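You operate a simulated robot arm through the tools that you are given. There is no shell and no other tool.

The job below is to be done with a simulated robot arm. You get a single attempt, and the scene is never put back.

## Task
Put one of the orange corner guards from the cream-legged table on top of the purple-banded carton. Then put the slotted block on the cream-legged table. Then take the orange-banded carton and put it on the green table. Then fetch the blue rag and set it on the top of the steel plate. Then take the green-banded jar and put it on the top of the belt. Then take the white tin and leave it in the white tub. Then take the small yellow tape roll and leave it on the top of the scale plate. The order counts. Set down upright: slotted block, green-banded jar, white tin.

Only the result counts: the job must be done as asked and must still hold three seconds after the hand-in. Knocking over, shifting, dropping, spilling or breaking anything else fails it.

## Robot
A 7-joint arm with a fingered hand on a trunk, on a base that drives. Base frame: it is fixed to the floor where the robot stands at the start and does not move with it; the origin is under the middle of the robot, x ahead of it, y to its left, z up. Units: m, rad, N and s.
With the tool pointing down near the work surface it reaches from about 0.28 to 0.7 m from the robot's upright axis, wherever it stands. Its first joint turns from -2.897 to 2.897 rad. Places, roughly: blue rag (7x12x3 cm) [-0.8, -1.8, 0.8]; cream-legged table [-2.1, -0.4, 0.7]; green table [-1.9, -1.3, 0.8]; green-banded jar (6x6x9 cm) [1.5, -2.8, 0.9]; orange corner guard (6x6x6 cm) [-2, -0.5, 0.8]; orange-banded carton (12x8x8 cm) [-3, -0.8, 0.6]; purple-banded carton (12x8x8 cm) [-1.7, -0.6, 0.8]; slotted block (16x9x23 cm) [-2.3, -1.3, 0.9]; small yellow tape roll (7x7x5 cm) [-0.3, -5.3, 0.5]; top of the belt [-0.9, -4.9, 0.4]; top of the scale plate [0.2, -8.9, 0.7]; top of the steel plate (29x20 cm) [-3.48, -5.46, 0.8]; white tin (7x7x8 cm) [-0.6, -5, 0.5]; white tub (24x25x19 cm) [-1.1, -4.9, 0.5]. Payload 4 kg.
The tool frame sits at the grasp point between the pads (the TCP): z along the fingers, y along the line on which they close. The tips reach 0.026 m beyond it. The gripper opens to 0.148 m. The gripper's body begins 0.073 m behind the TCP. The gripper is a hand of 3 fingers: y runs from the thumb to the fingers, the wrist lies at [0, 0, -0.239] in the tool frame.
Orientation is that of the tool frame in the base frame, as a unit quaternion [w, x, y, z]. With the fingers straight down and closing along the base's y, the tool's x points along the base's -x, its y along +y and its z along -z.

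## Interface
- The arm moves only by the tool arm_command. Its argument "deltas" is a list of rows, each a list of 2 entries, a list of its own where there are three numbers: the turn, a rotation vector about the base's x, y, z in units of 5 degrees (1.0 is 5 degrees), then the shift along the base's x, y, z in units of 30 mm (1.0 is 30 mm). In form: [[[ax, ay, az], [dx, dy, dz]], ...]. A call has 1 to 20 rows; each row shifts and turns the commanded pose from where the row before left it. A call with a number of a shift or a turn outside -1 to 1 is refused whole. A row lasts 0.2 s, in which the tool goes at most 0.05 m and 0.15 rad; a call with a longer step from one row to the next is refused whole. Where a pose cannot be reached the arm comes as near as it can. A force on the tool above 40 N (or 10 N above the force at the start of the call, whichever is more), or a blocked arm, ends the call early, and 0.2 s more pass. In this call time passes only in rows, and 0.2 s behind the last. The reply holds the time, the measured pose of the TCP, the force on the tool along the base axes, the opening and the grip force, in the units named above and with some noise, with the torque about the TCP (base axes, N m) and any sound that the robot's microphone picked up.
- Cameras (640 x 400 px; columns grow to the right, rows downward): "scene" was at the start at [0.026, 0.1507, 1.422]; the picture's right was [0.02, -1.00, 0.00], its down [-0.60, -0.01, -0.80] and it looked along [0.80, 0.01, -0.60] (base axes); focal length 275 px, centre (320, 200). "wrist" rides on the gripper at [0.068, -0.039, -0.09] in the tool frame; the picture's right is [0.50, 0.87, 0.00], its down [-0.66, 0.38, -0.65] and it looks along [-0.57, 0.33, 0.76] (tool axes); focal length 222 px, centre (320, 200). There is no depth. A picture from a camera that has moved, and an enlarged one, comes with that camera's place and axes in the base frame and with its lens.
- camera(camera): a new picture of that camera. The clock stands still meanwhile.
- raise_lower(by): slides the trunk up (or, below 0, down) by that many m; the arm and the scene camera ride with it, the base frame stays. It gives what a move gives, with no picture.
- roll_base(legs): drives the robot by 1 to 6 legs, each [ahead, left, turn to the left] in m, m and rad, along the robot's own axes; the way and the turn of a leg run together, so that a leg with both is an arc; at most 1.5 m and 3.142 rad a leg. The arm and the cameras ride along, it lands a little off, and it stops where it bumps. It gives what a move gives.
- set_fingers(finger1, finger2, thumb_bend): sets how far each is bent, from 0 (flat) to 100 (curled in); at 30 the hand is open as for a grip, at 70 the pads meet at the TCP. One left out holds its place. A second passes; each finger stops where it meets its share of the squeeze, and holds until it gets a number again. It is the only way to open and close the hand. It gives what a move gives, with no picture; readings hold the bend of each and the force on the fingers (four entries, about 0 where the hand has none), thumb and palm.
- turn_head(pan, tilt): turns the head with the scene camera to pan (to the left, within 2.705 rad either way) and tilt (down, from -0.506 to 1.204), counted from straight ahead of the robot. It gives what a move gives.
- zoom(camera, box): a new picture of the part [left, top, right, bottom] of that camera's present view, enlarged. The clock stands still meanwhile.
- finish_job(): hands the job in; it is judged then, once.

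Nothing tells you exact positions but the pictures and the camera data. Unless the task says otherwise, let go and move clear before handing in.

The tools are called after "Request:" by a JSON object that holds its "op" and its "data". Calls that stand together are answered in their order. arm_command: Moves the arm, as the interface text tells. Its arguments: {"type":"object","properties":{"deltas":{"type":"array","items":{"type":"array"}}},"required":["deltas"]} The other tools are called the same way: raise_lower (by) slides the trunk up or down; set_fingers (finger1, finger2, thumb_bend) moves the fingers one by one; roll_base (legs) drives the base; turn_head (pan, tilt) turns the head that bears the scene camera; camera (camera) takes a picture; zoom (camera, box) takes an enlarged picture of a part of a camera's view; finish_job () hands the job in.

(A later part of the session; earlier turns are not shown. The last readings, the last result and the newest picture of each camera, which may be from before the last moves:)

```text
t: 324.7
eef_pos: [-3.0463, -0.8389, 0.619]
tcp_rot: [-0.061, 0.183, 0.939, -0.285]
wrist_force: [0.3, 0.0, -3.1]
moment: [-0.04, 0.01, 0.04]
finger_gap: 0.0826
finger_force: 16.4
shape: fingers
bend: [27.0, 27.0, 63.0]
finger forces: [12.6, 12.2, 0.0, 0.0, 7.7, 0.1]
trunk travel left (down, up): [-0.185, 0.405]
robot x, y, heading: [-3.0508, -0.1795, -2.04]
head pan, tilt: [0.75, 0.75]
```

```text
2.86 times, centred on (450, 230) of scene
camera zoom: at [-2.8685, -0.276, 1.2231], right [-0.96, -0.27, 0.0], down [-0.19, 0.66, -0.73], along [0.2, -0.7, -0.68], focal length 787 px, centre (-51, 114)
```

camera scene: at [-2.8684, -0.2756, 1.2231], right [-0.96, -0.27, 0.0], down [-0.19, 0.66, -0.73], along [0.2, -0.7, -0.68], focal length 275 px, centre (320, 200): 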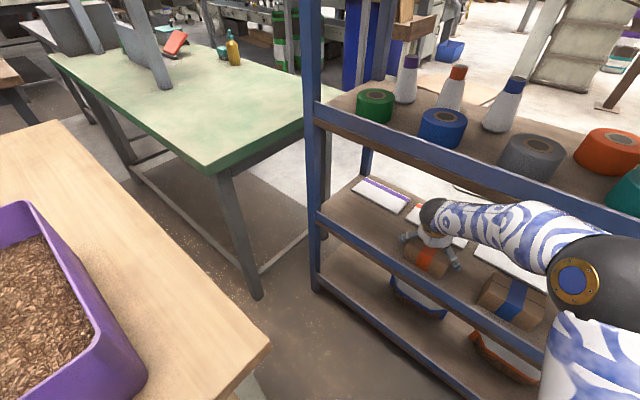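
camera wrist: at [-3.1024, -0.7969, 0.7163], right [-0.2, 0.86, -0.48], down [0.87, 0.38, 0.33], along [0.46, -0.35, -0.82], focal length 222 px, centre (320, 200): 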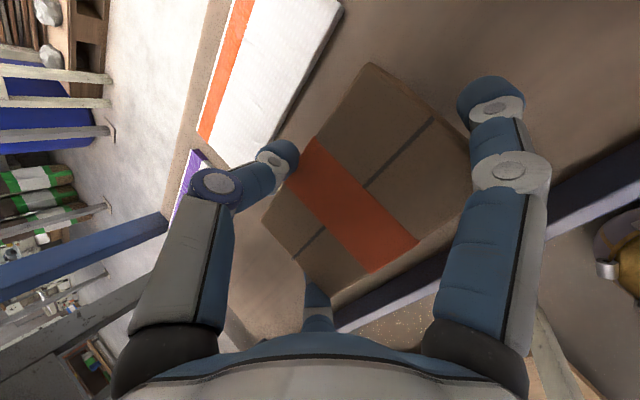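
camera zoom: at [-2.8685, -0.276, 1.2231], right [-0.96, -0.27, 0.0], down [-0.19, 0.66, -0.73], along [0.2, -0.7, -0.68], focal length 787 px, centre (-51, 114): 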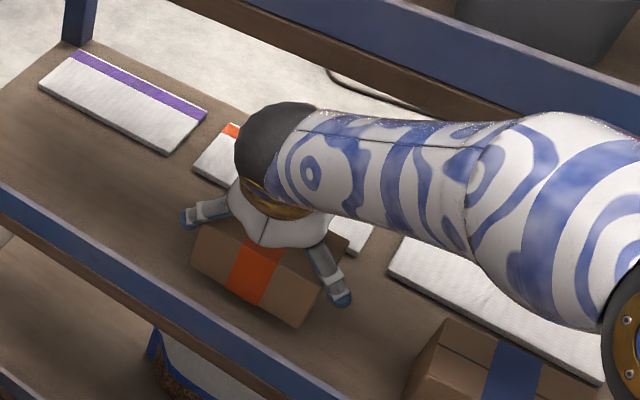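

The carton lifts level, at about 3 N. I'll move outward while rising gradually so the bottom clears the lip and the wrist stays under the upper rail.

Request:
{"op": "arm_command", "data": {"deltas": [[[0, 0, 0], [0.13, 0.31, 0.13]], [[0, 0, 0], [0.13, 0.31, 0.15]], [[0, 0, 0], [0.13, 0.31, 0.15]], [[0, 0, 0], [0.13, 0.31, 0.15]], [[0, 0, 0], [0.13, 0.31, 0.15]]]}}

Request:
{"op": "camera", "data": {"camera": "wrist"}}

Request:
{"op": "zoom", "data": {"camera": "scene", "box": [360, 160, 520, 320]}}

```text
t: 325.9
eef_pos: [-3.0255, -0.7909, 0.6411]
tcp_rot: [-0.059, 0.183, 0.939, -0.285]
wrist_force: [0.6, -0.3, -3.7]
moment: [0.01, 0.02, -0.01]
finger_gap: 0.0828
finger_force: 16.3
shape: fingers
bend: [27.0, 27.0, 63.0]
finger forces: [12.4, 12.0, 0.0, 0.0, 7.8, 0.0]
trunk travel left (down, up): [-0.185, 0.405]
robot x, y, heading: [-3.049, -0.1776, -2.046]
head pan, tilt: [0.75, 0.75]
```

```text
taken
camera wrist: at [-3.0826, -0.7502, 0.7379], right [-0.2, 0.86, -0.48], down [0.87, 0.38, 0.33], along [0.46, -0.35, -0.82], focal length 222 px, centre (320, 200)
```

wrist: 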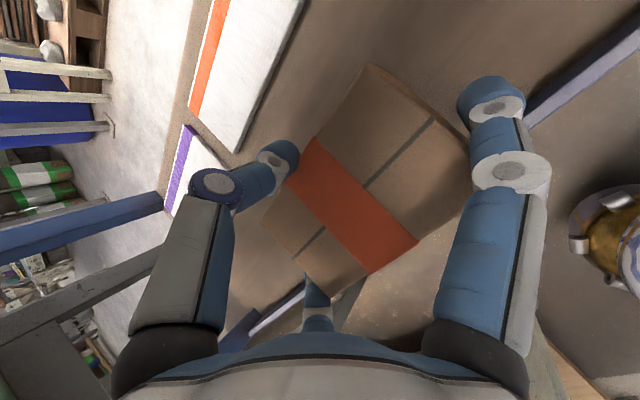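

```text
2.50 times, centred on (440, 240) of scene
camera zoom: at [-2.8685, -0.2761, 1.2231], right [-0.96, -0.27, 0.0], down [-0.19, 0.66, -0.73], along [0.2, -0.7, -0.68], focal length 688 px, centre (20, 100)
```

zoom: 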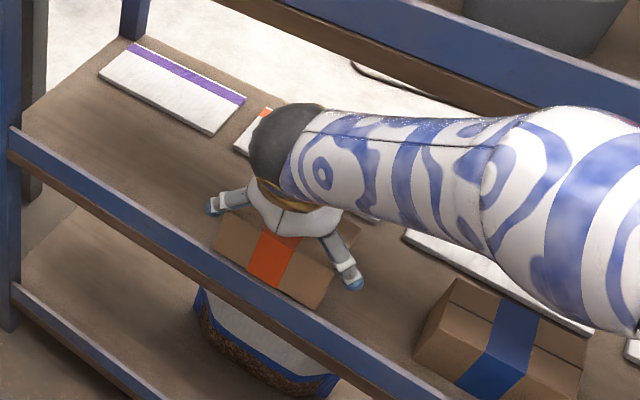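

Request:
{"op": "arm_command", "data": {"deltas": [[[0, 0, 0], [0.2, 0.46, 0.15]], [[0, 0, 0], [0.28, 0.66, 0.15]], [[0, 0, 0], [0.28, 0.66, 0.15]], [[0, 0, 0], [0.28, 0.66, 0.2]], [[0, 0, 0], [0.28, 0.66, 0.2]], [[0, 0, 0], [0.28, 0.66, 0.2]], [[0, 0, 0], [0.2, 0.46, 0.2]]]}}

Request:
{"op": "camera", "data": {"camera": "wrist"}}

Request:
{"op": "camera", "data": {"camera": "scene"}}

```text
t: 327.5
eef_pos: [-2.9724, -0.6652, 0.6783]
tcp_rot: [-0.06, 0.183, 0.939, -0.285]
wrist_force: [0.0, -0.3, -2.2]
moment: [-0.06, 0.02, -0.02]
finger_gap: 0.0825
finger_force: 15.3
shape: fingers
bend: [27.0, 27.0, 63.0]
finger forces: [12.4, 11.9, 0.0, 0.1, 7.7, 0.0]
trunk travel left (down, up): [-0.185, 0.405]
robot x, y, heading: [-3.0497, -0.1802, -2.045]
head pan, tilt: [0.75, 0.75]
```

```text
taken
camera wrist: at [-3.0289, -0.6232, 0.7753], right [-0.2, 0.86, -0.48], down [0.87, 0.38, 0.33], along [0.46, -0.35, -0.82], focal length 222 px, centre (320, 200)
```

wrist: 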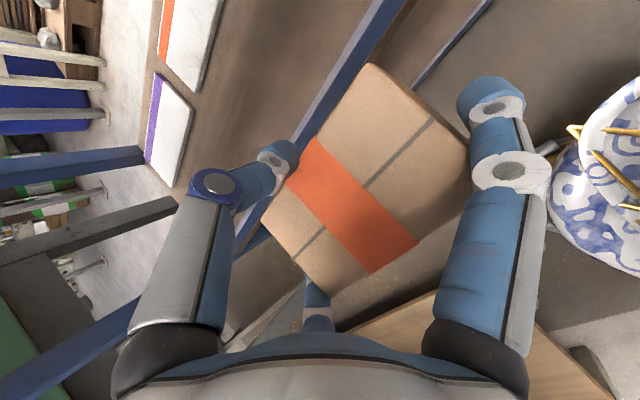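

```text
taken
camera scene: at [-2.8685, -0.276, 1.2231], right [-0.96, -0.27, 0.0], down [-0.19, 0.66, -0.73], along [0.2, -0.7, -0.68], focal length 275 px, centre (320, 200)
```

scene: 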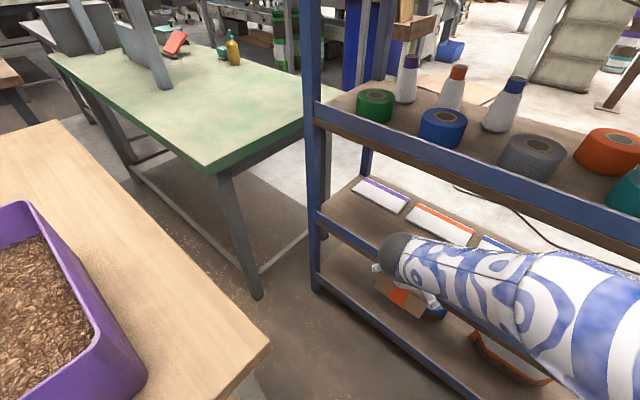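

The carton is out of the shelf and held well. I'll back away, raise the trunk, and carry it the long way round to the back side of the green table.

Request:
{"op": "roll_base", "data": {"legs": [[-0.2, -0.15, 0], [-0.144, -0.138, 0]]}}

Request:
{"op": "raise_lower", "data": {"by": 0.4}}

Request:
{"op": "camera", "data": {"camera": "wrist"}}

Request:
{"op": "camera", "data": {"camera": "scene"}}

```text
t: 330.5
eef_pos: [-3.072, -0.2269, 0.6788]
tcp_rot: [-0.059, 0.181, 0.939, -0.285]
wrist_force: [0.3, 0.2, -2.1]
moment: [-0.05, 0.02, -0.01]
finger_gap: 0.0825
finger_force: 16.2
shape: fingers
bend: [27.0, 27.0, 63.0]
finger forces: [12.1, 11.8, 0.0, 0.0, 7.5, 0.0]
trunk travel left (down, up): [-0.185, 0.405]
robot x, y, heading: [-3.1547, 0.2584, -2.041]
head pan, tilt: [0.75, 0.75]
```

```text
t: 334.4
eef_pos: [-3.0714, -0.2266, 1.0779]
tcp_rot: [-0.059, 0.181, 0.939, -0.285]
wrist_force: [0.1, -0.5, -1.4]
moment: [-0.04, -0.01, 0.03]
finger_gap: 0.0825
finger_force: 15.6
shape: fingers
bend: [27.0, 27.0, 63.0]
finger forces: [12.0, 11.6, 0.0, 0.0, 7.5, 0.0]
trunk travel left (down, up): [-0.585, 0.005]
robot x, y, heading: [-3.1509, 0.2596, -2.048]
head pan, tilt: [0.75, 0.75]
```

```text
taken
camera wrist: at [-3.1272, -0.1852, 1.1753], right [-0.2, 0.86, -0.48], down [0.86, 0.38, 0.33], along [0.46, -0.35, -0.82], focal length 222 px, centre (320, 200)
```

wrist: 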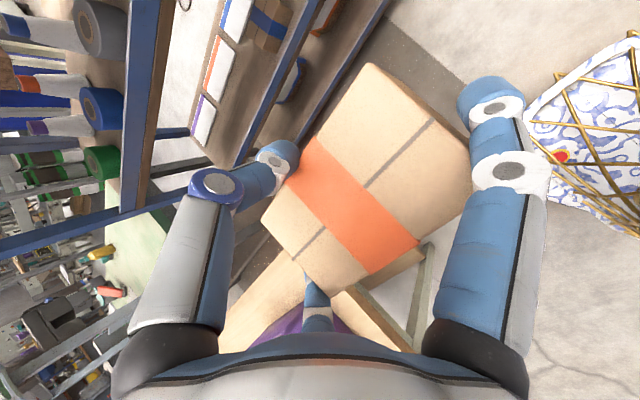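

```text
taken
camera scene: at [-2.9674, 0.1627, 1.623], right [-0.96, -0.27, 0.0], down [-0.19, 0.66, -0.73], along [0.2, -0.7, -0.68], focal length 275 px, centre (320, 200)
```

scene: 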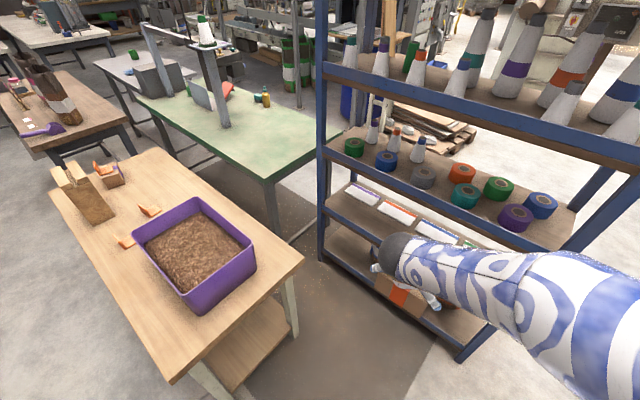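

Request:
{"op": "roll_base", "data": {"legs": [[-0.732, 0.244, 0], [-0.304, 1.249, 0], [0.03, 1.364, 0]]}}

Request:
{"op": "camera", "data": {"camera": "wrist"}}

```text
t: 350.9
eef_pos: [-0.0861, -0.6281, 1.0794]
tcp_rot: [-0.059, 0.181, 0.939, -0.286]
wrist_force: [-0.4, -0.5, -2.2]
moment: [-0.04, 0.0, -0.05]
finger_gap: 0.0823
finger_force: 15.5
shape: fingers
bend: [27.0, 27.0, 63.0]
finger forces: [11.8, 11.4, 0.1, 0.1, 7.3, 0.0]
trunk travel left (down, up): [-0.585, 0.005]
robot x, y, heading: [-0.1652, -0.1437, -2.044]
head pan, tilt: [0.75, 0.75]
```

```text
taken
camera wrist: at [-0.1418, -0.5852, 1.1753], right [-0.2, 0.86, -0.48], down [0.86, 0.38, 0.33], along [0.46, -0.35, -0.82], focal length 222 px, centre (320, 200)
```

wrist: 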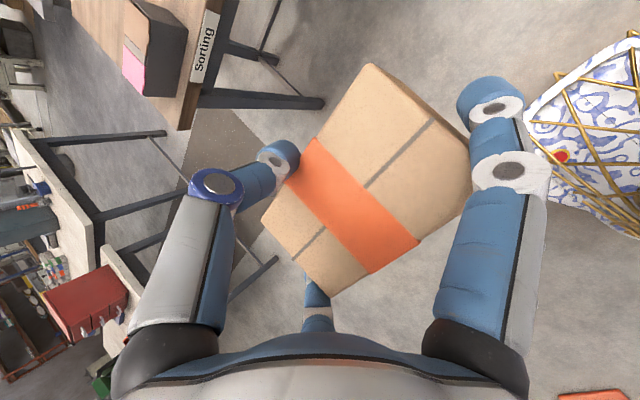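

Request:
{"op": "roll_base", "data": {"legs": [[0.402, 0.829, 0], [0.908, 0.465, 0], [0.711, 0.038, 0], [0.649, -0.083, 0]]}}

Request:
{"op": "camera", "data": {"camera": "wrist"}}

```text
t: 367.4
eef_pos: [-0.2028, -3.5792, 1.0784]
tcp_rot: [-0.061, 0.185, 0.938, -0.285]
wrist_force: [-0.3, 0.1, -3.0]
moment: [-0.03, 0.02, 0.0]
finger_gap: 0.0823
finger_force: 15.4
shape: fingers
bend: [27.0, 27.0, 63.0]
finger forces: [11.7, 11.2, 0.0, 0.0, 7.2, 0.0]
trunk travel left (down, up): [-0.585, 0.005]
robot x, y, heading: [-0.2828, -3.0914, -2.053]
head pan, tilt: [0.75, 0.75]
```

```text
taken
camera wrist: at [-0.2579, -3.5382, 1.1753], right [-0.19, 0.86, -0.48], down [0.87, 0.38, 0.33], along [0.46, -0.35, -0.82], focal length 222 px, centre (320, 200)
```

wrist: 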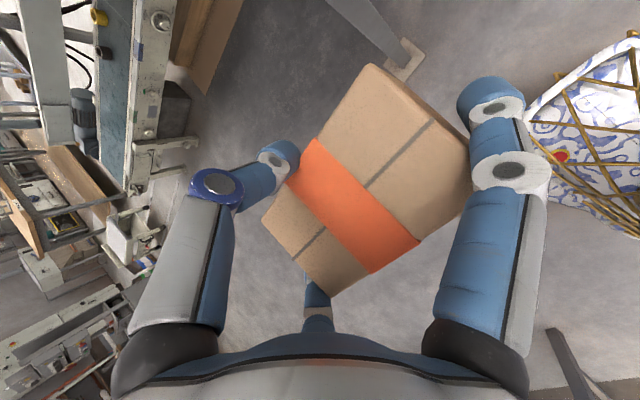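

The carton is stable in the grip. I'll turn left to face the tables and strafe west along the corridor again.

Request:
{"op": "roll_base", "data": {"legs": [[0, 0, 1.6], [0, 0, 1.58]]}}

Request:
{"op": "camera", "data": {"camera": "wrist"}}

```text
t: 375.5
eef_pos: [-0.3627, -2.6072, 1.0781]
tcp_rot: [-0.285, 0.94, -0.177, 0.059]
wrist_force: [0.0, 0.1, -1.7]
moment: [0.01, -0.01, -0.01]
finger_gap: 0.082
finger_force: 13.4
shape: fingers
bend: [27.0, 27.0, 63.0]
finger forces: [10.2, 10.0, 0.0, 0.1, 6.8, 0.0]
trunk travel left (down, up): [-0.585, 0.005]
robot x, y, heading: [-0.2806, -3.0956, 1.102]
head pan, tilt: [0.75, 0.75]
```

```text
taken
camera wrist: at [-0.3086, -2.6485, 1.1753], right [0.21, -0.85, -0.48], down [-0.86, -0.39, 0.33], along [-0.46, 0.35, -0.82], focal length 222 px, centre (320, 200)
```

wrist: 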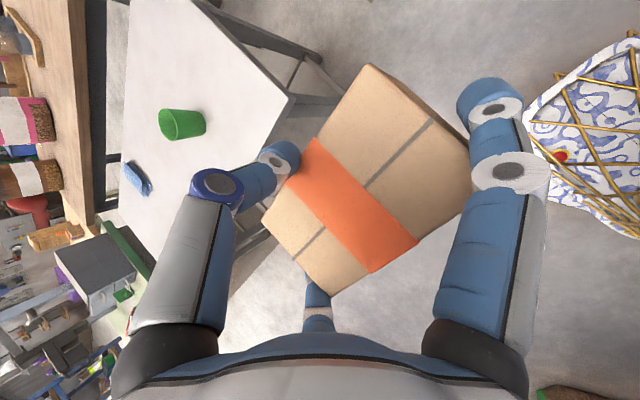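

The grip has relaxed a little, so I'll tighten it slightly before continuing.

Request:
{"op": "set_fingers", "data": {"finger1": 38, "finger2": 38, "thumb_bend": 72}}

Request:
{"op": "camera", "data": {"camera": "wrist"}}

```text
t: 376.5
eef_pos: [-0.3639, -2.6067, 1.0777]
tcp_rot: [-0.286, 0.94, -0.177, 0.058]
wrist_force: [0.1, -0.4, -3.4]
moment: [0.05, -0.01, 0.02]
finger_gap: 0.0724
finger_force: 9.8
shape: fingers
bend: [31.0, 33.0, 68.0]
finger forces: [8.0, 5.7, 0.0, 0.0, 5.4, 0.0]
trunk travel left (down, up): [-0.585, 0.005]
robot x, y, heading: [-0.2775, -3.0909, 1.105]
head pan, tilt: [0.75, 0.75]
```

```text
taken
camera wrist: at [-0.3086, -2.6485, 1.1753], right [0.21, -0.85, -0.48], down [-0.86, -0.39, 0.33], along [-0.46, 0.35, -0.82], focal length 222 px, centre (320, 200)
```

wrist: 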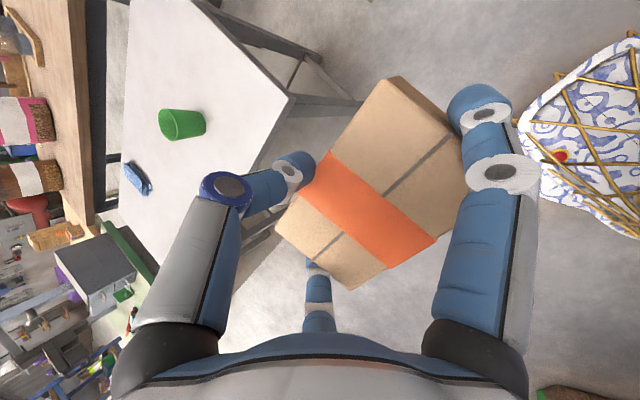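

Tightening made the carton creep toward the fingertips. The safest course is to set it down on the nearby white table's free back corner and regrasp it firmly from above. I'll make a short move closer first.

Request:
{"op": "roll_base", "data": {"legs": [[0.089, 0.291, 0]]}}

Request:
{"op": "camera", "data": {"camera": "wrist"}}

Request:
{"op": "turn_head", "data": {"pan": 0.3, "tilt": 0.8}}

Request:
{"op": "camera", "data": {"camera": "scene"}}

```text
t: 378.5
eef_pos: [-0.5845, -2.3983, 1.0786]
tcp_rot: [-0.286, 0.94, -0.176, 0.059]
wrist_force: [-0.5, 0.5, -2.4]
moment: [0.02, 0.01, -0.04]
finger_gap: 0.0719
finger_force: 9.1
shape: fingers
bend: [31.0, 33.0, 68.0]
finger forces: [8.0, 5.7, 0.0, 0.1, 5.1, 0.0]
trunk travel left (down, up): [-0.585, 0.005]
robot x, y, heading: [-0.5038, -2.8828, 1.108]
head pan, tilt: [0.75, 0.75]
```

```text
taken
camera wrist: at [-0.5307, -2.4389, 1.1752], right [0.21, -0.85, -0.48], down [-0.86, -0.39, 0.33], along [-0.46, 0.34, -0.82], focal length 222 px, centre (320, 200)
```

wrist: 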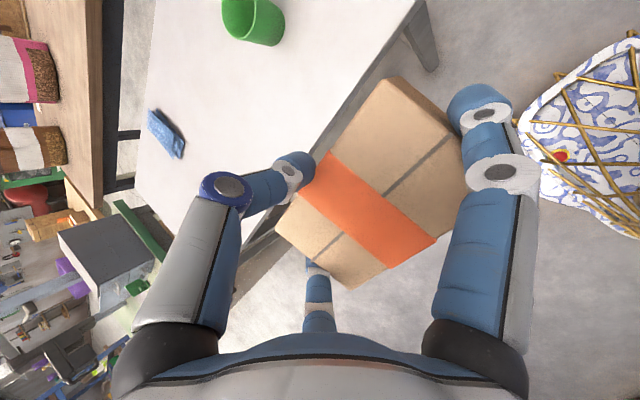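

```text
t: 379.4
eef_pos: [-0.5856, -2.399, 1.0785]
tcp_rot: [-0.287, 0.94, -0.176, 0.058]
wrist_force: [-0.6, -0.3, -2.3]
moment: [0.01, -0.01, 0.01]
finger_gap: 0.0722
finger_force: 9.9
shape: fingers
bend: [31.0, 33.0, 68.0]
finger forces: [7.9, 5.7, 0.0, 0.0, 5.2, 0.0]
trunk travel left (down, up): [-0.585, 0.005]
robot x, y, heading: [-0.5014, -2.8825, 1.104]
head pan, tilt: [0.3, 0.799]
```

```text
taken
camera scene: at [-0.6498, -2.7917, 1.6191], right [0.99, -0.16, 0.0], down [-0.12, -0.71, -0.7], along [0.11, 0.69, -0.72], focal length 275 px, centre (320, 200)
```

scene: 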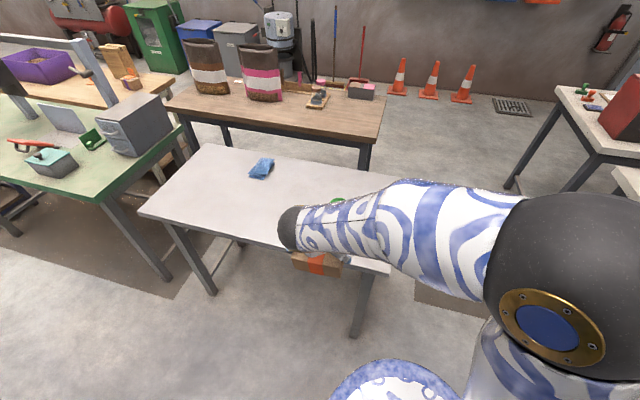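

Request:
{"op": "roll_base", "data": {"legs": [[0.11, 0.299, 0]]}}

Request:
{"op": "camera", "data": {"camera": "wrist"}}

Request:
{"op": "camera", "data": {"camera": "scene"}}

```text
t: 381.6
eef_pos: [-0.806, -2.166, 1.0776]
tcp_rot: [-0.286, 0.94, -0.176, 0.058]
wrist_force: [-0.7, -0.1, -2.6]
moment: [0.05, -0.04, -0.01]
finger_gap: 0.072
finger_force: 9.3
shape: fingers
bend: [31.0, 33.0, 68.0]
finger forces: [7.9, 5.6, 0.1, 0.1, 5.2, 0.1]
trunk travel left (down, up): [-0.585, 0.005]
robot x, y, heading: [-0.7178, -2.6471, 1.11]
head pan, tilt: [0.3, 0.799]
```

```text
taken
camera wrist: at [-0.7524, -2.2061, 1.1751], right [0.21, -0.85, -0.48], down [-0.86, -0.39, 0.33], along [-0.47, 0.34, -0.82], focal length 222 px, centre (320, 200)
```

wrist: 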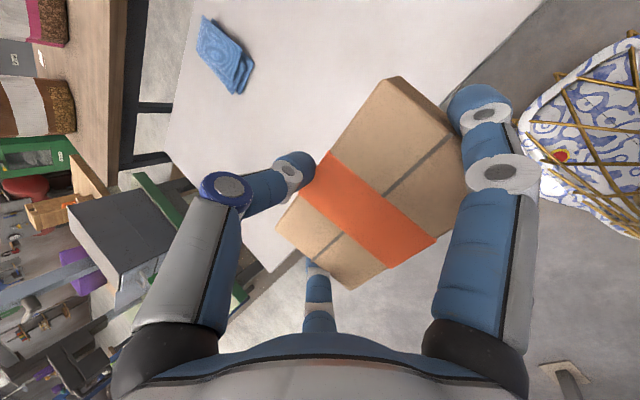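

```text
taken
camera scene: at [-0.8713, -2.5586, 1.619], right [0.99, -0.16, 0.0], down [-0.11, -0.71, -0.7], along [0.11, 0.69, -0.72], focal length 275 px, centre (320, 200)
```

scene: 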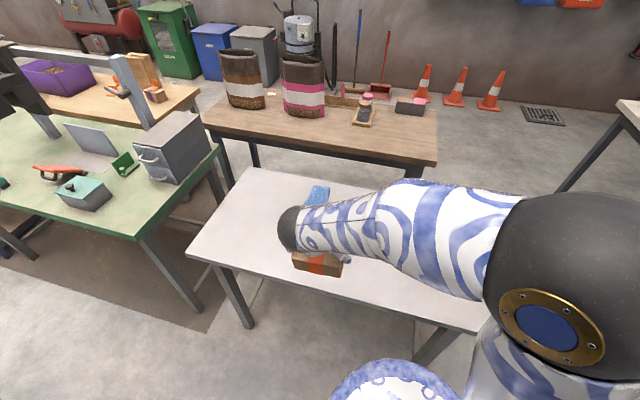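

Request:
{"op": "arm_command", "data": {"deltas": [[[0, 0, 0], [0.15, 0.4, 0]], [[0, 0, 0], [0.28, 0.75, 0]], [[0, 0, 0], [0.28, 0.75, 0]], [[0, 0, 0], [0.28, 0.75, 0]], [[0, 0, 0], [0.28, 0.75, 0]], [[0, 0, 0], [0.28, 0.75, 0]], [[0, 0, 0], [0.25, 0.7, 0]]]}}

Request:
{"op": "arm_command", "data": {"deltas": [[[0, 0, 0], [0, 0, -0.5]], [[0, 0, 0], [0, 0, -0.8]], [[0, 0, 0], [0, 0, -0.8]], [[0, 0, 0], [0, 0, -0.8]], [[0, 0, 0], [0, 0, -0.8]], [[0, 0, 0], [0, 0, -0.8]], [[0, 0, 0], [0, 0, -0.5]]]}}

Request:
{"op": "camera", "data": {"camera": "wrist"}}

Request:
{"op": "camera", "data": {"camera": "scene"}}

```text
t: 383.2
eef_pos: [-0.7524, -2.0188, 1.0782]
tcp_rot: [-0.286, 0.94, -0.175, 0.058]
wrist_force: [0.4, -1.0, -2.3]
moment: [0.03, 0.0, 0.01]
finger_gap: 0.0718
finger_force: 9.6
shape: fingers
bend: [31.0, 33.0, 68.0]
finger forces: [7.8, 5.8, 0.0, 0.0, 5.3, 0.0]
trunk travel left (down, up): [-0.585, 0.005]
robot x, y, heading: [-0.7208, -2.6489, 1.108]
head pan, tilt: [0.3, 0.799]
```

```text
t: 384.8
eef_pos: [-0.7526, -2.02, 0.9286]
tcp_rot: [-0.286, 0.94, -0.175, 0.058]
wrist_force: [0.2, 0.4, -2.5]
moment: [0.04, -0.01, -0.02]
finger_gap: 0.0717
finger_force: 8.7
shape: fingers
bend: [31.0, 33.0, 68.0]
finger forces: [7.6, 5.9, 0.1, 0.0, 5.0, 0.0]
trunk travel left (down, up): [-0.585, 0.005]
robot x, y, heading: [-0.7198, -2.6479, 1.107]
head pan, tilt: [0.3, 0.799]
```

```text
taken
camera wrist: at [-0.6981, -2.0601, 1.0243], right [0.21, -0.85, -0.48], down [-0.86, -0.39, 0.33], along [-0.47, 0.34, -0.82], focal length 222 px, centre (320, 200)
```

wrist: 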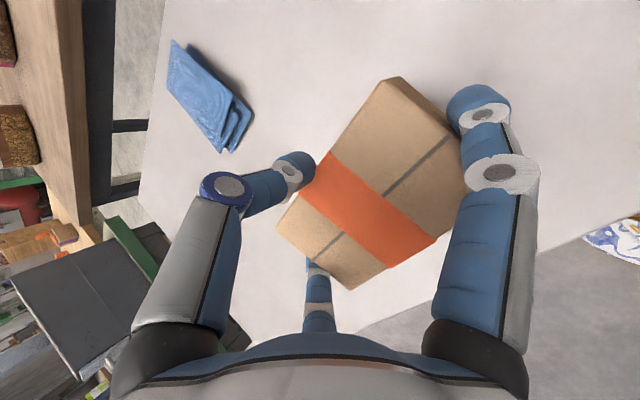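

```text
taken
camera scene: at [-0.8709, -2.5588, 1.6191], right [0.99, -0.16, 0.0], down [-0.11, -0.71, -0.7], along [0.11, 0.69, -0.72], focal length 275 px, centre (320, 200)
```

scene: 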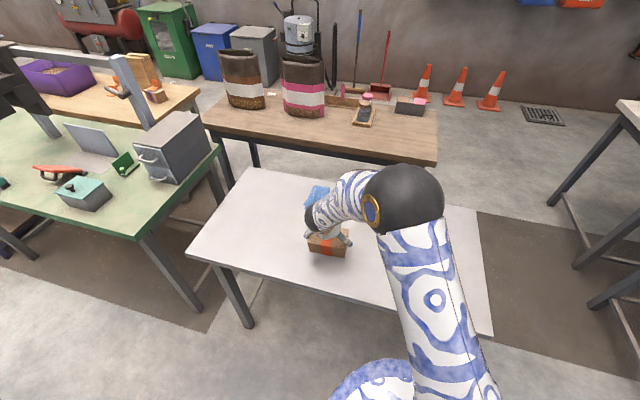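

Request:
{"op": "arm_command", "data": {"deltas": [[[0, 0, 0], [0, 0, -0.5]], [[0, 0, 0], [0, 0, -0.5]], [[0, 0, 0], [0, 0, 0]]]}}

Request:
{"op": "arm_command", "data": {"deltas": [[[0, 0, 0], [0, 0, -0.2]], [[0, 0, 0], [0, 0, 0]]]}}

Request:
{"op": "arm_command", "data": {"deltas": [[[0, 0, 0], [0, 0, -0.2]], [[0, 0, 0], [0, 0, 0]]]}}

Request:
{"op": "zoom", "data": {"camera": "scene", "box": [260, 180, 400, 280]}}

```text
t: 385.6
eef_pos: [-0.7526, -2.0194, 0.897]
tcp_rot: [-0.287, 0.94, -0.175, 0.058]
wrist_force: [0.2, 0.0, -2.3]
moment: [0.02, 0.0, 0.05]
finger_gap: 0.0717
finger_force: 9.2
shape: fingers
bend: [31.0, 33.0, 68.0]
finger forces: [7.7, 6.0, 0.0, 0.0, 4.9, 0.0]
trunk travel left (down, up): [-0.585, 0.005]
robot x, y, heading: [-0.7211, -2.649, 1.114]
head pan, tilt: [0.3, 0.799]
```

```text
t: 386.2
eef_pos: [-0.7511, -2.0187, 0.8925]
tcp_rot: [-0.286, 0.94, -0.176, 0.058]
wrist_force: [2.3, 1.0, 3.2]
moment: [-0.07, 0.17, 0.02]
finger_gap: 0.0718
finger_force: 10.3
shape: fingers
bend: [31.0, 33.0, 68.0]
finger forces: [7.9, 6.4, 0.0, 0.0, 6.3, 0.0]
trunk travel left (down, up): [-0.585, 0.005]
robot x, y, heading: [-0.7249, -2.6541, 1.111]
head pan, tilt: [0.3, 0.799]
```

```text
t: 386.8
eef_pos: [-0.7506, -2.0198, 0.8863]
tcp_rot: [-0.287, 0.94, -0.177, 0.059]
wrist_force: [4.1, 2.7, 14.0]
moment: [-0.21, 0.39, 0.01]
finger_gap: 0.0721
finger_force: 12.3
shape: fingers
bend: [31.0, 33.0, 68.0]
finger forces: [8.8, 8.5, 0.1, 0.0, 7.7, 0.0]
trunk travel left (down, up): [-0.585, 0.005]
robot x, y, heading: [-0.7236, -2.651, 1.113]
head pan, tilt: [0.3, 0.799]
```

```text
4.00 times, centred on (330, 230) of scene
camera zoom: at [-0.87, -2.5601, 1.6194], right [0.99, -0.16, 0.0], down [-0.12, -0.71, -0.7], along [0.11, 0.69, -0.72], focal length 1101 px, centre (280, 80)
```

zoom: 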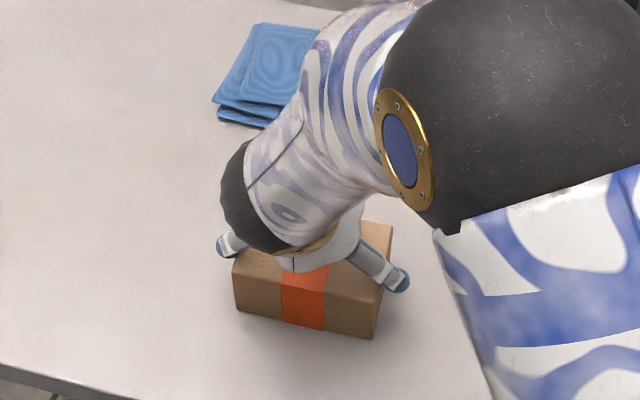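

The carton is touching the white table. I'll release it.

Request:
{"op": "set_fingers", "data": {"finger1": 20, "finger2": 20, "thumb_bend": 35}}

Request:
{"op": "camera", "data": {"camera": "wrist"}}

Request:
{"op": "zoom", "data": {"camera": "scene", "box": [260, 180, 400, 280]}}

```text
t: 387.8
eef_pos: [-0.7525, -2.0187, 0.8868]
tcp_rot: [-0.286, 0.94, -0.175, 0.058]
wrist_force: [-0.1, -0.1, -0.1]
moment: [0.02, 0.01, 0.01]
finger_gap: 0.1293
finger_force: 0.1
shape: fingers
bend: [20.0, 20.0, 35.0]
finger forces: [0.0, 0.0, 0.0, 0.1, 0.0, 0.0]
trunk travel left (down, up): [-0.585, 0.005]
robot x, y, heading: [-0.7211, -2.6529, 1.11]
head pan, tilt: [0.3, 0.799]
```

```text
taken
camera wrist: at [-0.6979, -2.0609, 0.9829], right [0.21, -0.85, -0.48], down [-0.86, -0.39, 0.33], along [-0.47, 0.34, -0.82], focal length 222 px, centre (320, 200)
```

wrist: 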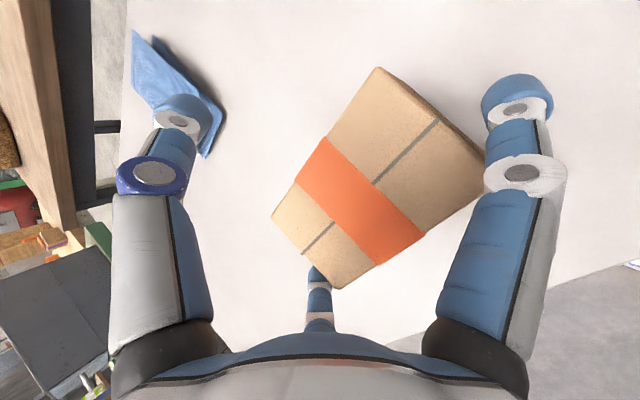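

```text
4.00 times, centred on (330, 230) of scene
camera zoom: at [-0.8708, -2.5592, 1.6191], right [0.99, -0.16, 0.0], down [-0.11, -0.71, -0.7], along [0.11, 0.69, -0.72], focal length 1101 px, centre (280, 80)
```

zoom: 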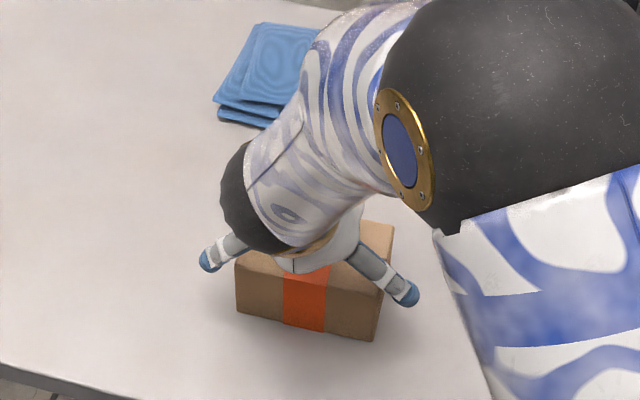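

Request:
{"op": "arm_command", "data": {"deltas": [[[0, 0, 0], [0, 0, 0.5]], [[0, 0, 0], [0, 0, 1]], [[0, 0, 0], [0, 0, 1]], [[0, 0, 0], [0, 0, 1]], [[0, 0, 0], [0, 0, 1]], [[0, 0, 0], [0, 0, 1]]]}}

Request:
{"op": "arm_command", "data": {"deltas": [[[-0.93, 0.365, 0], [0, 0, 0]], [[-0.93, 0.365, 0], [0, 0, 0]], [[-0.93, 0.365, 0], [0, 0, 0]], [[-0.93, 0.365, 0], [0, 0, 0]], [[-0.93, 0.365, 0], [0, 0, 0]], [[-0.93, 0.365, 0], [0, 0, 0]], [[-0.93, 0.365, 0], [0, 0, 0]]]}}

Request:
{"op": "arm_command", "data": {"deltas": [[[0, 0, -1], [0, 0, 0]], [[0, 0, -1], [0, 0, 0]], [[0, 0, -1], [0, 0, 0]], [[0, 0, -1], [0, 0, 0]], [[0, 0, -1], [0, 0, 0]], [[0, 0, -1], [0, 0, 0]], [[0, 0, -1], [0, 0, 0]], [[0, 0, -1], [0, 0, 0]], [[0, 0, -1], [0, 0, 0]], [[0, 0, -1], [0, 0, 0]], [[0, 0, -1], [0, 0, 0]], [[0, 0, -1], [0, 0, 0]], [[0, 0, -1], [0, 0, 0]], [[0, 0, -1], [0, 0, 0]], [[0, 0, -1], [0, 0, 0]], [[0, 0, -1], [0, 0, 0]], [[0, 0, -1], [0, 0, 0]], [[0, 0, -1], [0, 0, 0]]]}}

Request:
{"op": "arm_command", "data": {"deltas": [[[0, 0, -1], [0, 0, 0]], [[0, 0, -1], [0, 0, 0]], [[0, 0, -1], [0, 0, 0]], [[0, 0, -1], [0, 0, 0]], [[0, 0, -1], [0, 0, 0]], [[0, 0, -1], [0, 0, 0]], [[0, 0, -1], [0, 0, 0]], [[0, 0, -1], [0, 0, 0]], [[0, 0, -1], [0, 0, 0]], [[0, 0, -1], [0, 0, 0]], [[0, 0, -1], [0, 0, 0]], [[0, 0, -1], [0, 0, 0]], [[0, 0, -1], [0, 0, 0]], [[0, 0, -1], [0, 0, 0]], [[0, 0, -1], [0, 0, 0]], [[0, 0, -1], [0, 0, 0]], [[0, 0, -1], [0, 0, 0]], [[0, 0, -1], [0, 0, 0]]]}}

Request:
{"op": "camera", "data": {"camera": "wrist"}}

Request:
{"op": "camera", "data": {"camera": "scene"}}

```text
t: 389.2
eef_pos: [-0.7523, -2.0197, 1.0515]
tcp_rot: [-0.286, 0.94, -0.176, 0.058]
wrist_force: [0.2, -0.2, 0.0]
moment: [-0.03, -0.02, 0.0]
finger_gap: 0.1295
finger_force: 0.0
shape: fingers
bend: [20.0, 20.0, 35.0]
finger forces: [0.0, 0.1, 0.0, 0.1, 0.0, 0.0]
trunk travel left (down, up): [-0.585, 0.005]
robot x, y, heading: [-0.7245, -2.6516, 1.113]
head pan, tilt: [0.3, 0.799]
```

```text
t: 390.8
eef_pos: [-0.7534, -2.019, 1.051]
tcp_rot: [0.01, 0.983, -0.182, 0.002]
wrist_force: [-0.4, -0.2, -0.4]
moment: [0.0, -0.01, -0.02]
finger_gap: 0.1294
finger_force: 0.1
shape: fingers
bend: [20.0, 20.0, 35.0]
finger forces: [0.0, 0.1, 0.1, 0.0, 0.1, 0.1]
trunk travel left (down, up): [-0.585, 0.005]
robot x, y, heading: [-0.7186, -2.6472, 1.109]
head pan, tilt: [0.3, 0.799]
```

```text
t: 394.6
eef_pos: [-0.7536, -2.02, 1.0517]
tcp_rot: [-0.008, -0.566, 0.824, 0.005]
wrist_force: [-0.1, 0.7, 0.8]
moment: [0.01, 0.0, 0.0]
finger_gap: 0.1295
finger_force: 0.0
shape: fingers
bend: [20.0, 20.0, 35.0]
finger forces: [0.0, 0.1, 0.0, 0.0, 0.0, 0.1]
trunk travel left (down, up): [-0.585, 0.005]
robot x, y, heading: [-0.7171, -2.6492, 1.108]
head pan, tilt: [0.3, 0.799]
```

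```text
t: 398.4
eef_pos: [-0.7519, -2.0196, 1.0502]
tcp_rot: [-0.002, 0.183, 0.983, 0.009]
wrist_force: [-0.3, -0.3, -0.6]
moment: [0.0, -0.03, 0.02]
finger_gap: 0.1294
finger_force: 0.0
shape: fingers
bend: [20.0, 20.0, 35.0]
finger forces: [0.0, 0.0, 0.0, 0.1, 0.0, 0.0]
trunk travel left (down, up): [-0.585, 0.005]
robot x, y, heading: [-0.7202, -2.6473, 1.109]
head pan, tilt: [0.3, 0.799]
```

```text
taken
camera wrist: at [-0.8305, -2.0334, 1.141], right [-0.15, 0.99, 0.02], down [0.75, 0.1, 0.66], along [0.65, 0.11, -0.75], focal length 222 px, centre (320, 200)
```

wrist: 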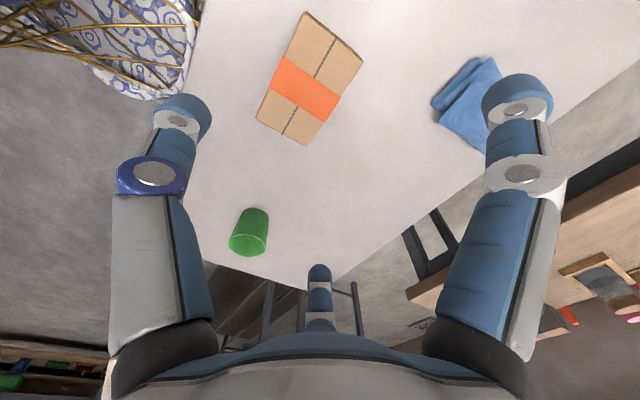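

```text
taken
camera scene: at [-0.8708, -2.5591, 1.6191], right [0.99, -0.16, 0.0], down [-0.11, -0.71, -0.7], along [0.11, 0.69, -0.72], focal length 275 px, centre (320, 200)
```

scene: 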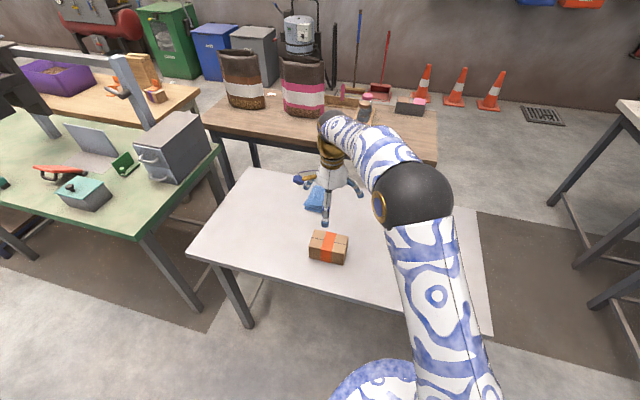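

Request:
{"op": "zoom", "data": {"camera": "wrist", "box": [230, 0, 390, 160]}}

Request:
{"op": "zoom", "data": {"camera": "scene", "box": [280, 200, 380, 280]}}

```text
2.50 times, centred on (310, 80) of wrist
camera zoom: at [-0.8305, -2.0334, 1.141], right [-0.15, 0.99, 0.02], down [0.75, 0.1, 0.66], along [0.65, 0.11, -0.75], focal length 555 px, centre (345, 500)
```

zoom: 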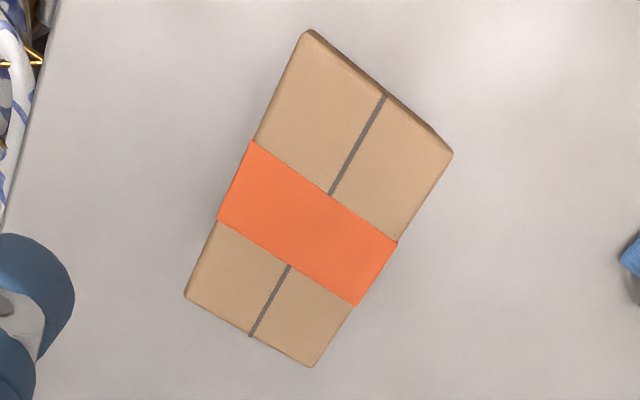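

```text
5.00 times, centred on (330, 240) of scene
camera zoom: at [-0.8708, -2.5591, 1.6191], right [0.99, -0.16, 0.0], down [-0.11, -0.71, -0.7], along [0.11, 0.69, -0.72], focal length 1377 px, centre (270, 0)
```

zoom: 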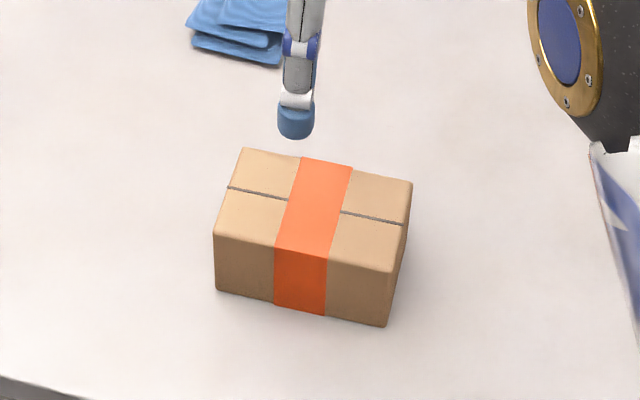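

The carton now sits on the white table, centred at (-0.754,-2.033) with depth direction 66°. I'll make a proper top-down pinch across its 7.4 cm depth.

Request:
{"op": "set_fingers", "data": {"finger1": 25, "finger2": 25, "thumb_bend": 25}}

Request:
{"op": "arm_command", "data": {"deltas": [[[0, 0, -0.58], [0.19, 0.1, -0.5]], [[0, 0, 0], [0, 0, -1]], [[0, 0, 0], [0, 0, -1]], [[0, 0, 0], [0, 0, -1]], [[0, 0, 0], [0, 0, -1]], [[0, 0, 0], [0, 0, -1]]]}}

Request:
{"op": "camera", "data": {"camera": "wrist"}}

Request:
{"op": "zoom", "data": {"camera": "scene", "box": [280, 180, 400, 280]}}

```text
t: 399.4
eef_pos: [-0.7516, -2.0193, 1.0508]
tcp_rot: [-0.002, 0.184, 0.983, 0.008]
wrist_force: [0.3, 0.1, -0.5]
moment: [0.01, -0.02, 0.02]
finger_gap: 0.1373
finger_force: 0.0
shape: fingers
bend: [25.0, 25.0, 25.0]
finger forces: [0.1, 0.0, 0.0, 0.1, 0.0, 0.0]
trunk travel left (down, up): [-0.585, 0.005]
robot x, y, heading: [-0.7237, -2.6477, 1.105]
head pan, tilt: [0.3, 0.799]
```

```text
t: 400.8
eef_pos: [-0.7467, -2.0157, 0.8862]
tcp_rot: [-0.002, 0.208, 0.978, 0.009]
wrist_force: [-0.5, 0.1, 0.7]
moment: [-0.02, 0.0, 0.04]
finger_gap: 0.1373
finger_force: 0.1
shape: fingers
bend: [25.0, 25.0, 25.0]
finger forces: [0.0, 0.1, 0.0, 0.0, 0.0, 0.0]
trunk travel left (down, up): [-0.585, 0.005]
robot x, y, heading: [-0.7188, -2.6487, 1.109]
head pan, tilt: [0.3, 0.799]
```

```text
taken
camera wrist: at [-0.8258, -2.0271, 0.9749], right [-0.11, 0.99, 0.02], down [0.75, 0.07, 0.66], along [0.65, 0.08, -0.75], focal length 222 px, centre (320, 200)
```

wrist: 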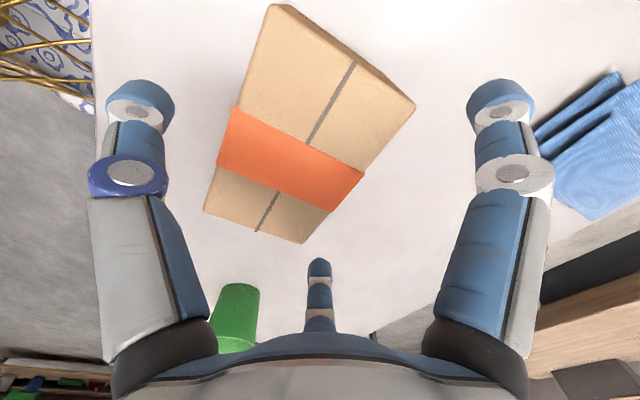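

```text
4.00 times, centred on (340, 230) of scene
camera zoom: at [-0.8708, -2.5589, 1.6191], right [0.99, -0.16, 0.0], down [-0.11, -0.71, -0.7], along [0.11, 0.69, -0.72], focal length 1101 px, centre (240, 80)
```

zoom: 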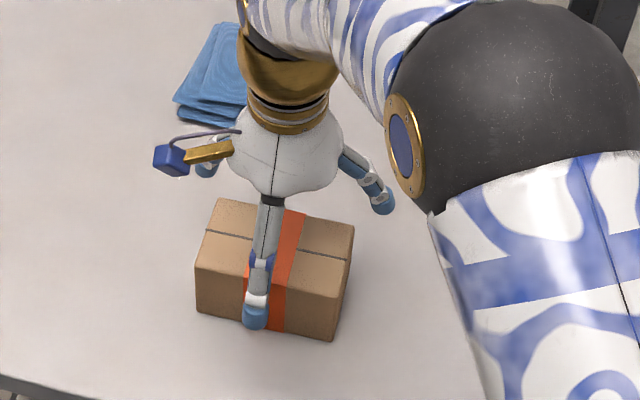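

Request:
{"op": "arm_command", "data": {"deltas": [[[0, 0, 0], [-0.35, 0, -0.3]], [[0, 0, 0], [0, 0, -0.6]], [[0, 0, 0], [0, 0, -0.4]], [[0, 0, 0], [0, 0, 0]]]}}

Request:
{"op": "camera", "data": {"camera": "wrist"}}

Request:
{"op": "zoom", "data": {"camera": "scene", "box": [280, 180, 400, 280]}}

```text
t: 401.8
eef_pos: [-0.7575, -2.0175, 0.8468]
tcp_rot: [-0.002, 0.207, 0.978, 0.009]
wrist_force: [0.0, 0.2, -0.4]
moment: [-0.02, 0.04, -0.02]
finger_gap: 0.1371
finger_force: 0.0
shape: fingers
bend: [25.0, 25.0, 25.0]
finger forces: [0.0, 0.2, 0.0, 0.0, 0.0, 0.0]
trunk travel left (down, up): [-0.585, 0.005]
robot x, y, heading: [-0.7206, -2.6513, 1.109]
head pan, tilt: [0.3, 0.799]
```

```text
taken
camera wrist: at [-0.8361, -2.027, 0.9371], right [-0.11, 0.99, 0.02], down [0.75, 0.07, 0.66], along [0.65, 0.08, -0.75], focal length 222 px, centre (320, 200)
```

wrist: 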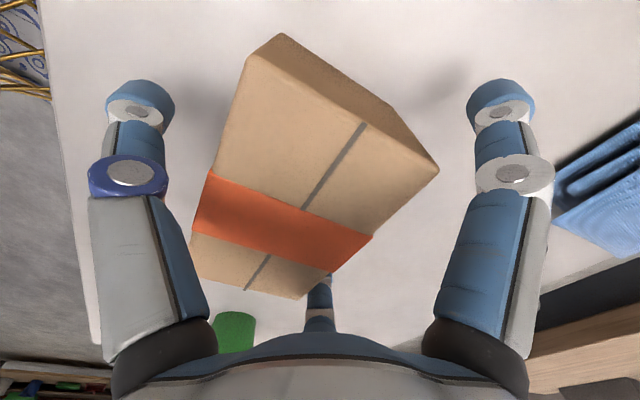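

```text
4.00 times, centred on (340, 230) of scene
camera zoom: at [-0.8708, -2.5591, 1.6191], right [0.99, -0.16, 0.0], down [-0.11, -0.71, -0.7], along [0.11, 0.69, -0.72], focal length 1101 px, centre (240, 80)
```

zoom: 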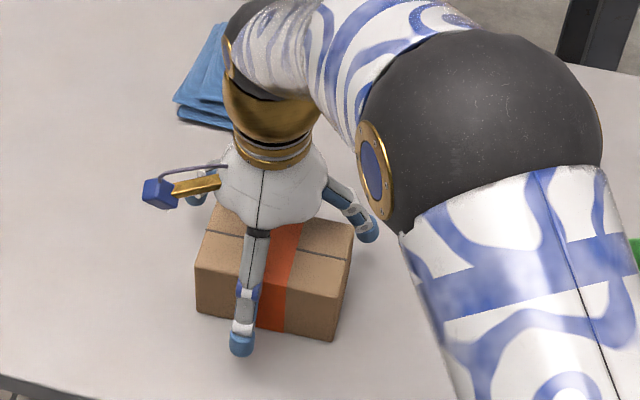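

Request:
{"op": "set_fingers", "data": {"finger1": 52, "finger2": 52, "thumb_bend": 52}}

Request:
{"op": "camera", "data": {"camera": "wrist"}}

Request:
{"op": "zoom", "data": {"camera": "scene", "box": [280, 180, 400, 280]}}

```text
t: 402.8
eef_pos: [-0.7578, -2.017, 0.8467]
tcp_rot: [-0.002, 0.207, 0.978, 0.009]
wrist_force: [-0.7, 0.0, 2.3]
moment: [-0.2, 0.08, 0.0]
finger_gap: 0.083
finger_force: 15.1
shape: fingers
bend: [46.0, 46.0, 45.0]
finger forces: [7.9, 6.8, 0.1, 0.0, 15.4, 0.1]
trunk travel left (down, up): [-0.585, 0.005]
robot x, y, heading: [-0.7228, -2.6511, 1.11]
head pan, tilt: [0.3, 0.799]
```

```text
taken
camera wrist: at [-0.8362, -2.0272, 0.9373], right [-0.11, 0.99, 0.02], down [0.75, 0.07, 0.66], along [0.65, 0.08, -0.75], focal length 222 px, centre (320, 200)
```

wrist: 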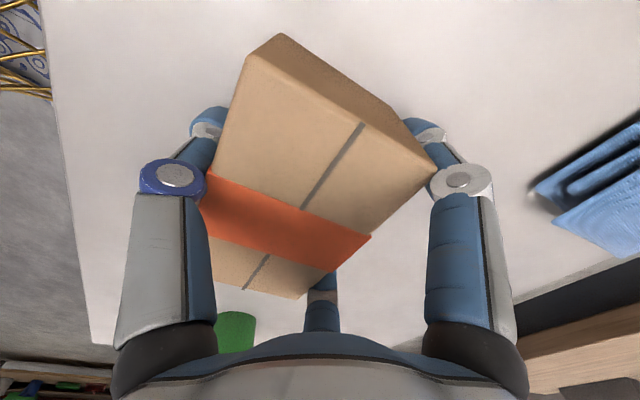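

```text
4.00 times, centred on (340, 230) of scene
camera zoom: at [-0.8709, -2.5593, 1.6191], right [0.99, -0.16, 0.0], down [-0.11, -0.71, -0.7], along [0.11, 0.69, -0.72], focal length 1101 px, centre (240, 80)
```

zoom: 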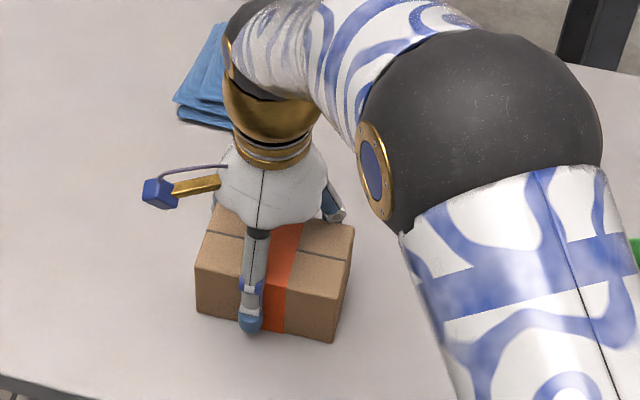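

A solid, square pinch. I'll lift and check.

Request:
{"op": "arm_command", "data": {"deltas": [[[0, 0, 0], [0, 0, 0.3]], [[0, 0, 0], [0, 0, 0.6]], [[0, 0, 0], [0, 0, 0.8]], [[0, 0, 0], [0, 0, 0.8]], [[0, 0, 0], [0, 0, 0.8]], [[0, 0, 0], [0, 0, 0.8]], [[0, 0, 0], [0, 0, 0.8]], [[0, 0, 0], [0, 0, 0.8]]]}}

Request:
{"op": "camera", "data": {"camera": "wrist"}}

Request:
{"op": "camera", "data": {"camera": "scene"}}

```text
t: 404.6
eef_pos: [-0.7568, -2.0165, 1.0188]
tcp_rot: [-0.002, 0.208, 0.978, 0.01]
wrist_force: [-0.2, 0.5, -2.6]
moment: [0.04, 0.01, -0.02]
finger_gap: 0.0828
finger_force: 15.2
shape: fingers
bend: [46.0, 46.0, 45.0]
finger forces: [8.2, 6.9, 0.1, 0.0, 15.3, 0.0]
trunk travel left (down, up): [-0.585, 0.005]
robot x, y, heading: [-0.7188, -2.6522, 1.11]
head pan, tilt: [0.3, 0.799]
```

```text
taken
camera wrist: at [-0.8356, -2.0268, 1.1084], right [-0.11, 0.99, 0.02], down [0.75, 0.07, 0.66], along [0.65, 0.08, -0.75], focal length 222 px, centre (320, 200)
```

wrist: 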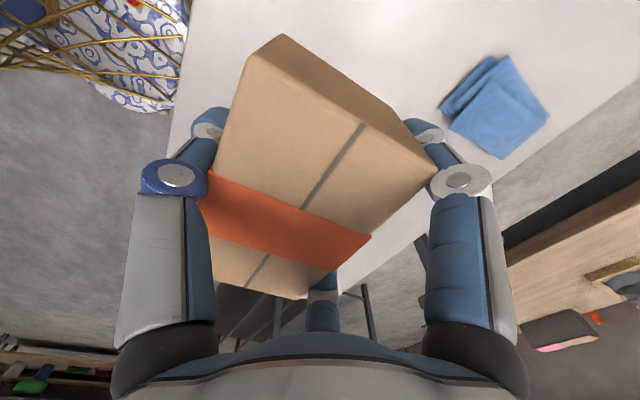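

```text
taken
camera scene: at [-0.8708, -2.559, 1.6191], right [0.99, -0.16, 0.0], down [-0.11, -0.71, -0.7], along [0.11, 0.69, -0.72], focal length 275 px, centre (320, 200)
```

scene: 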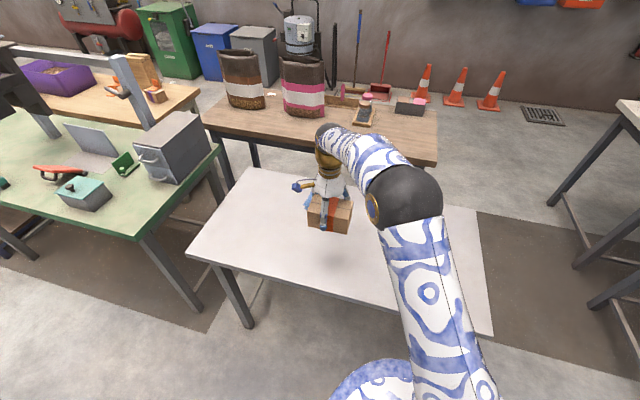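

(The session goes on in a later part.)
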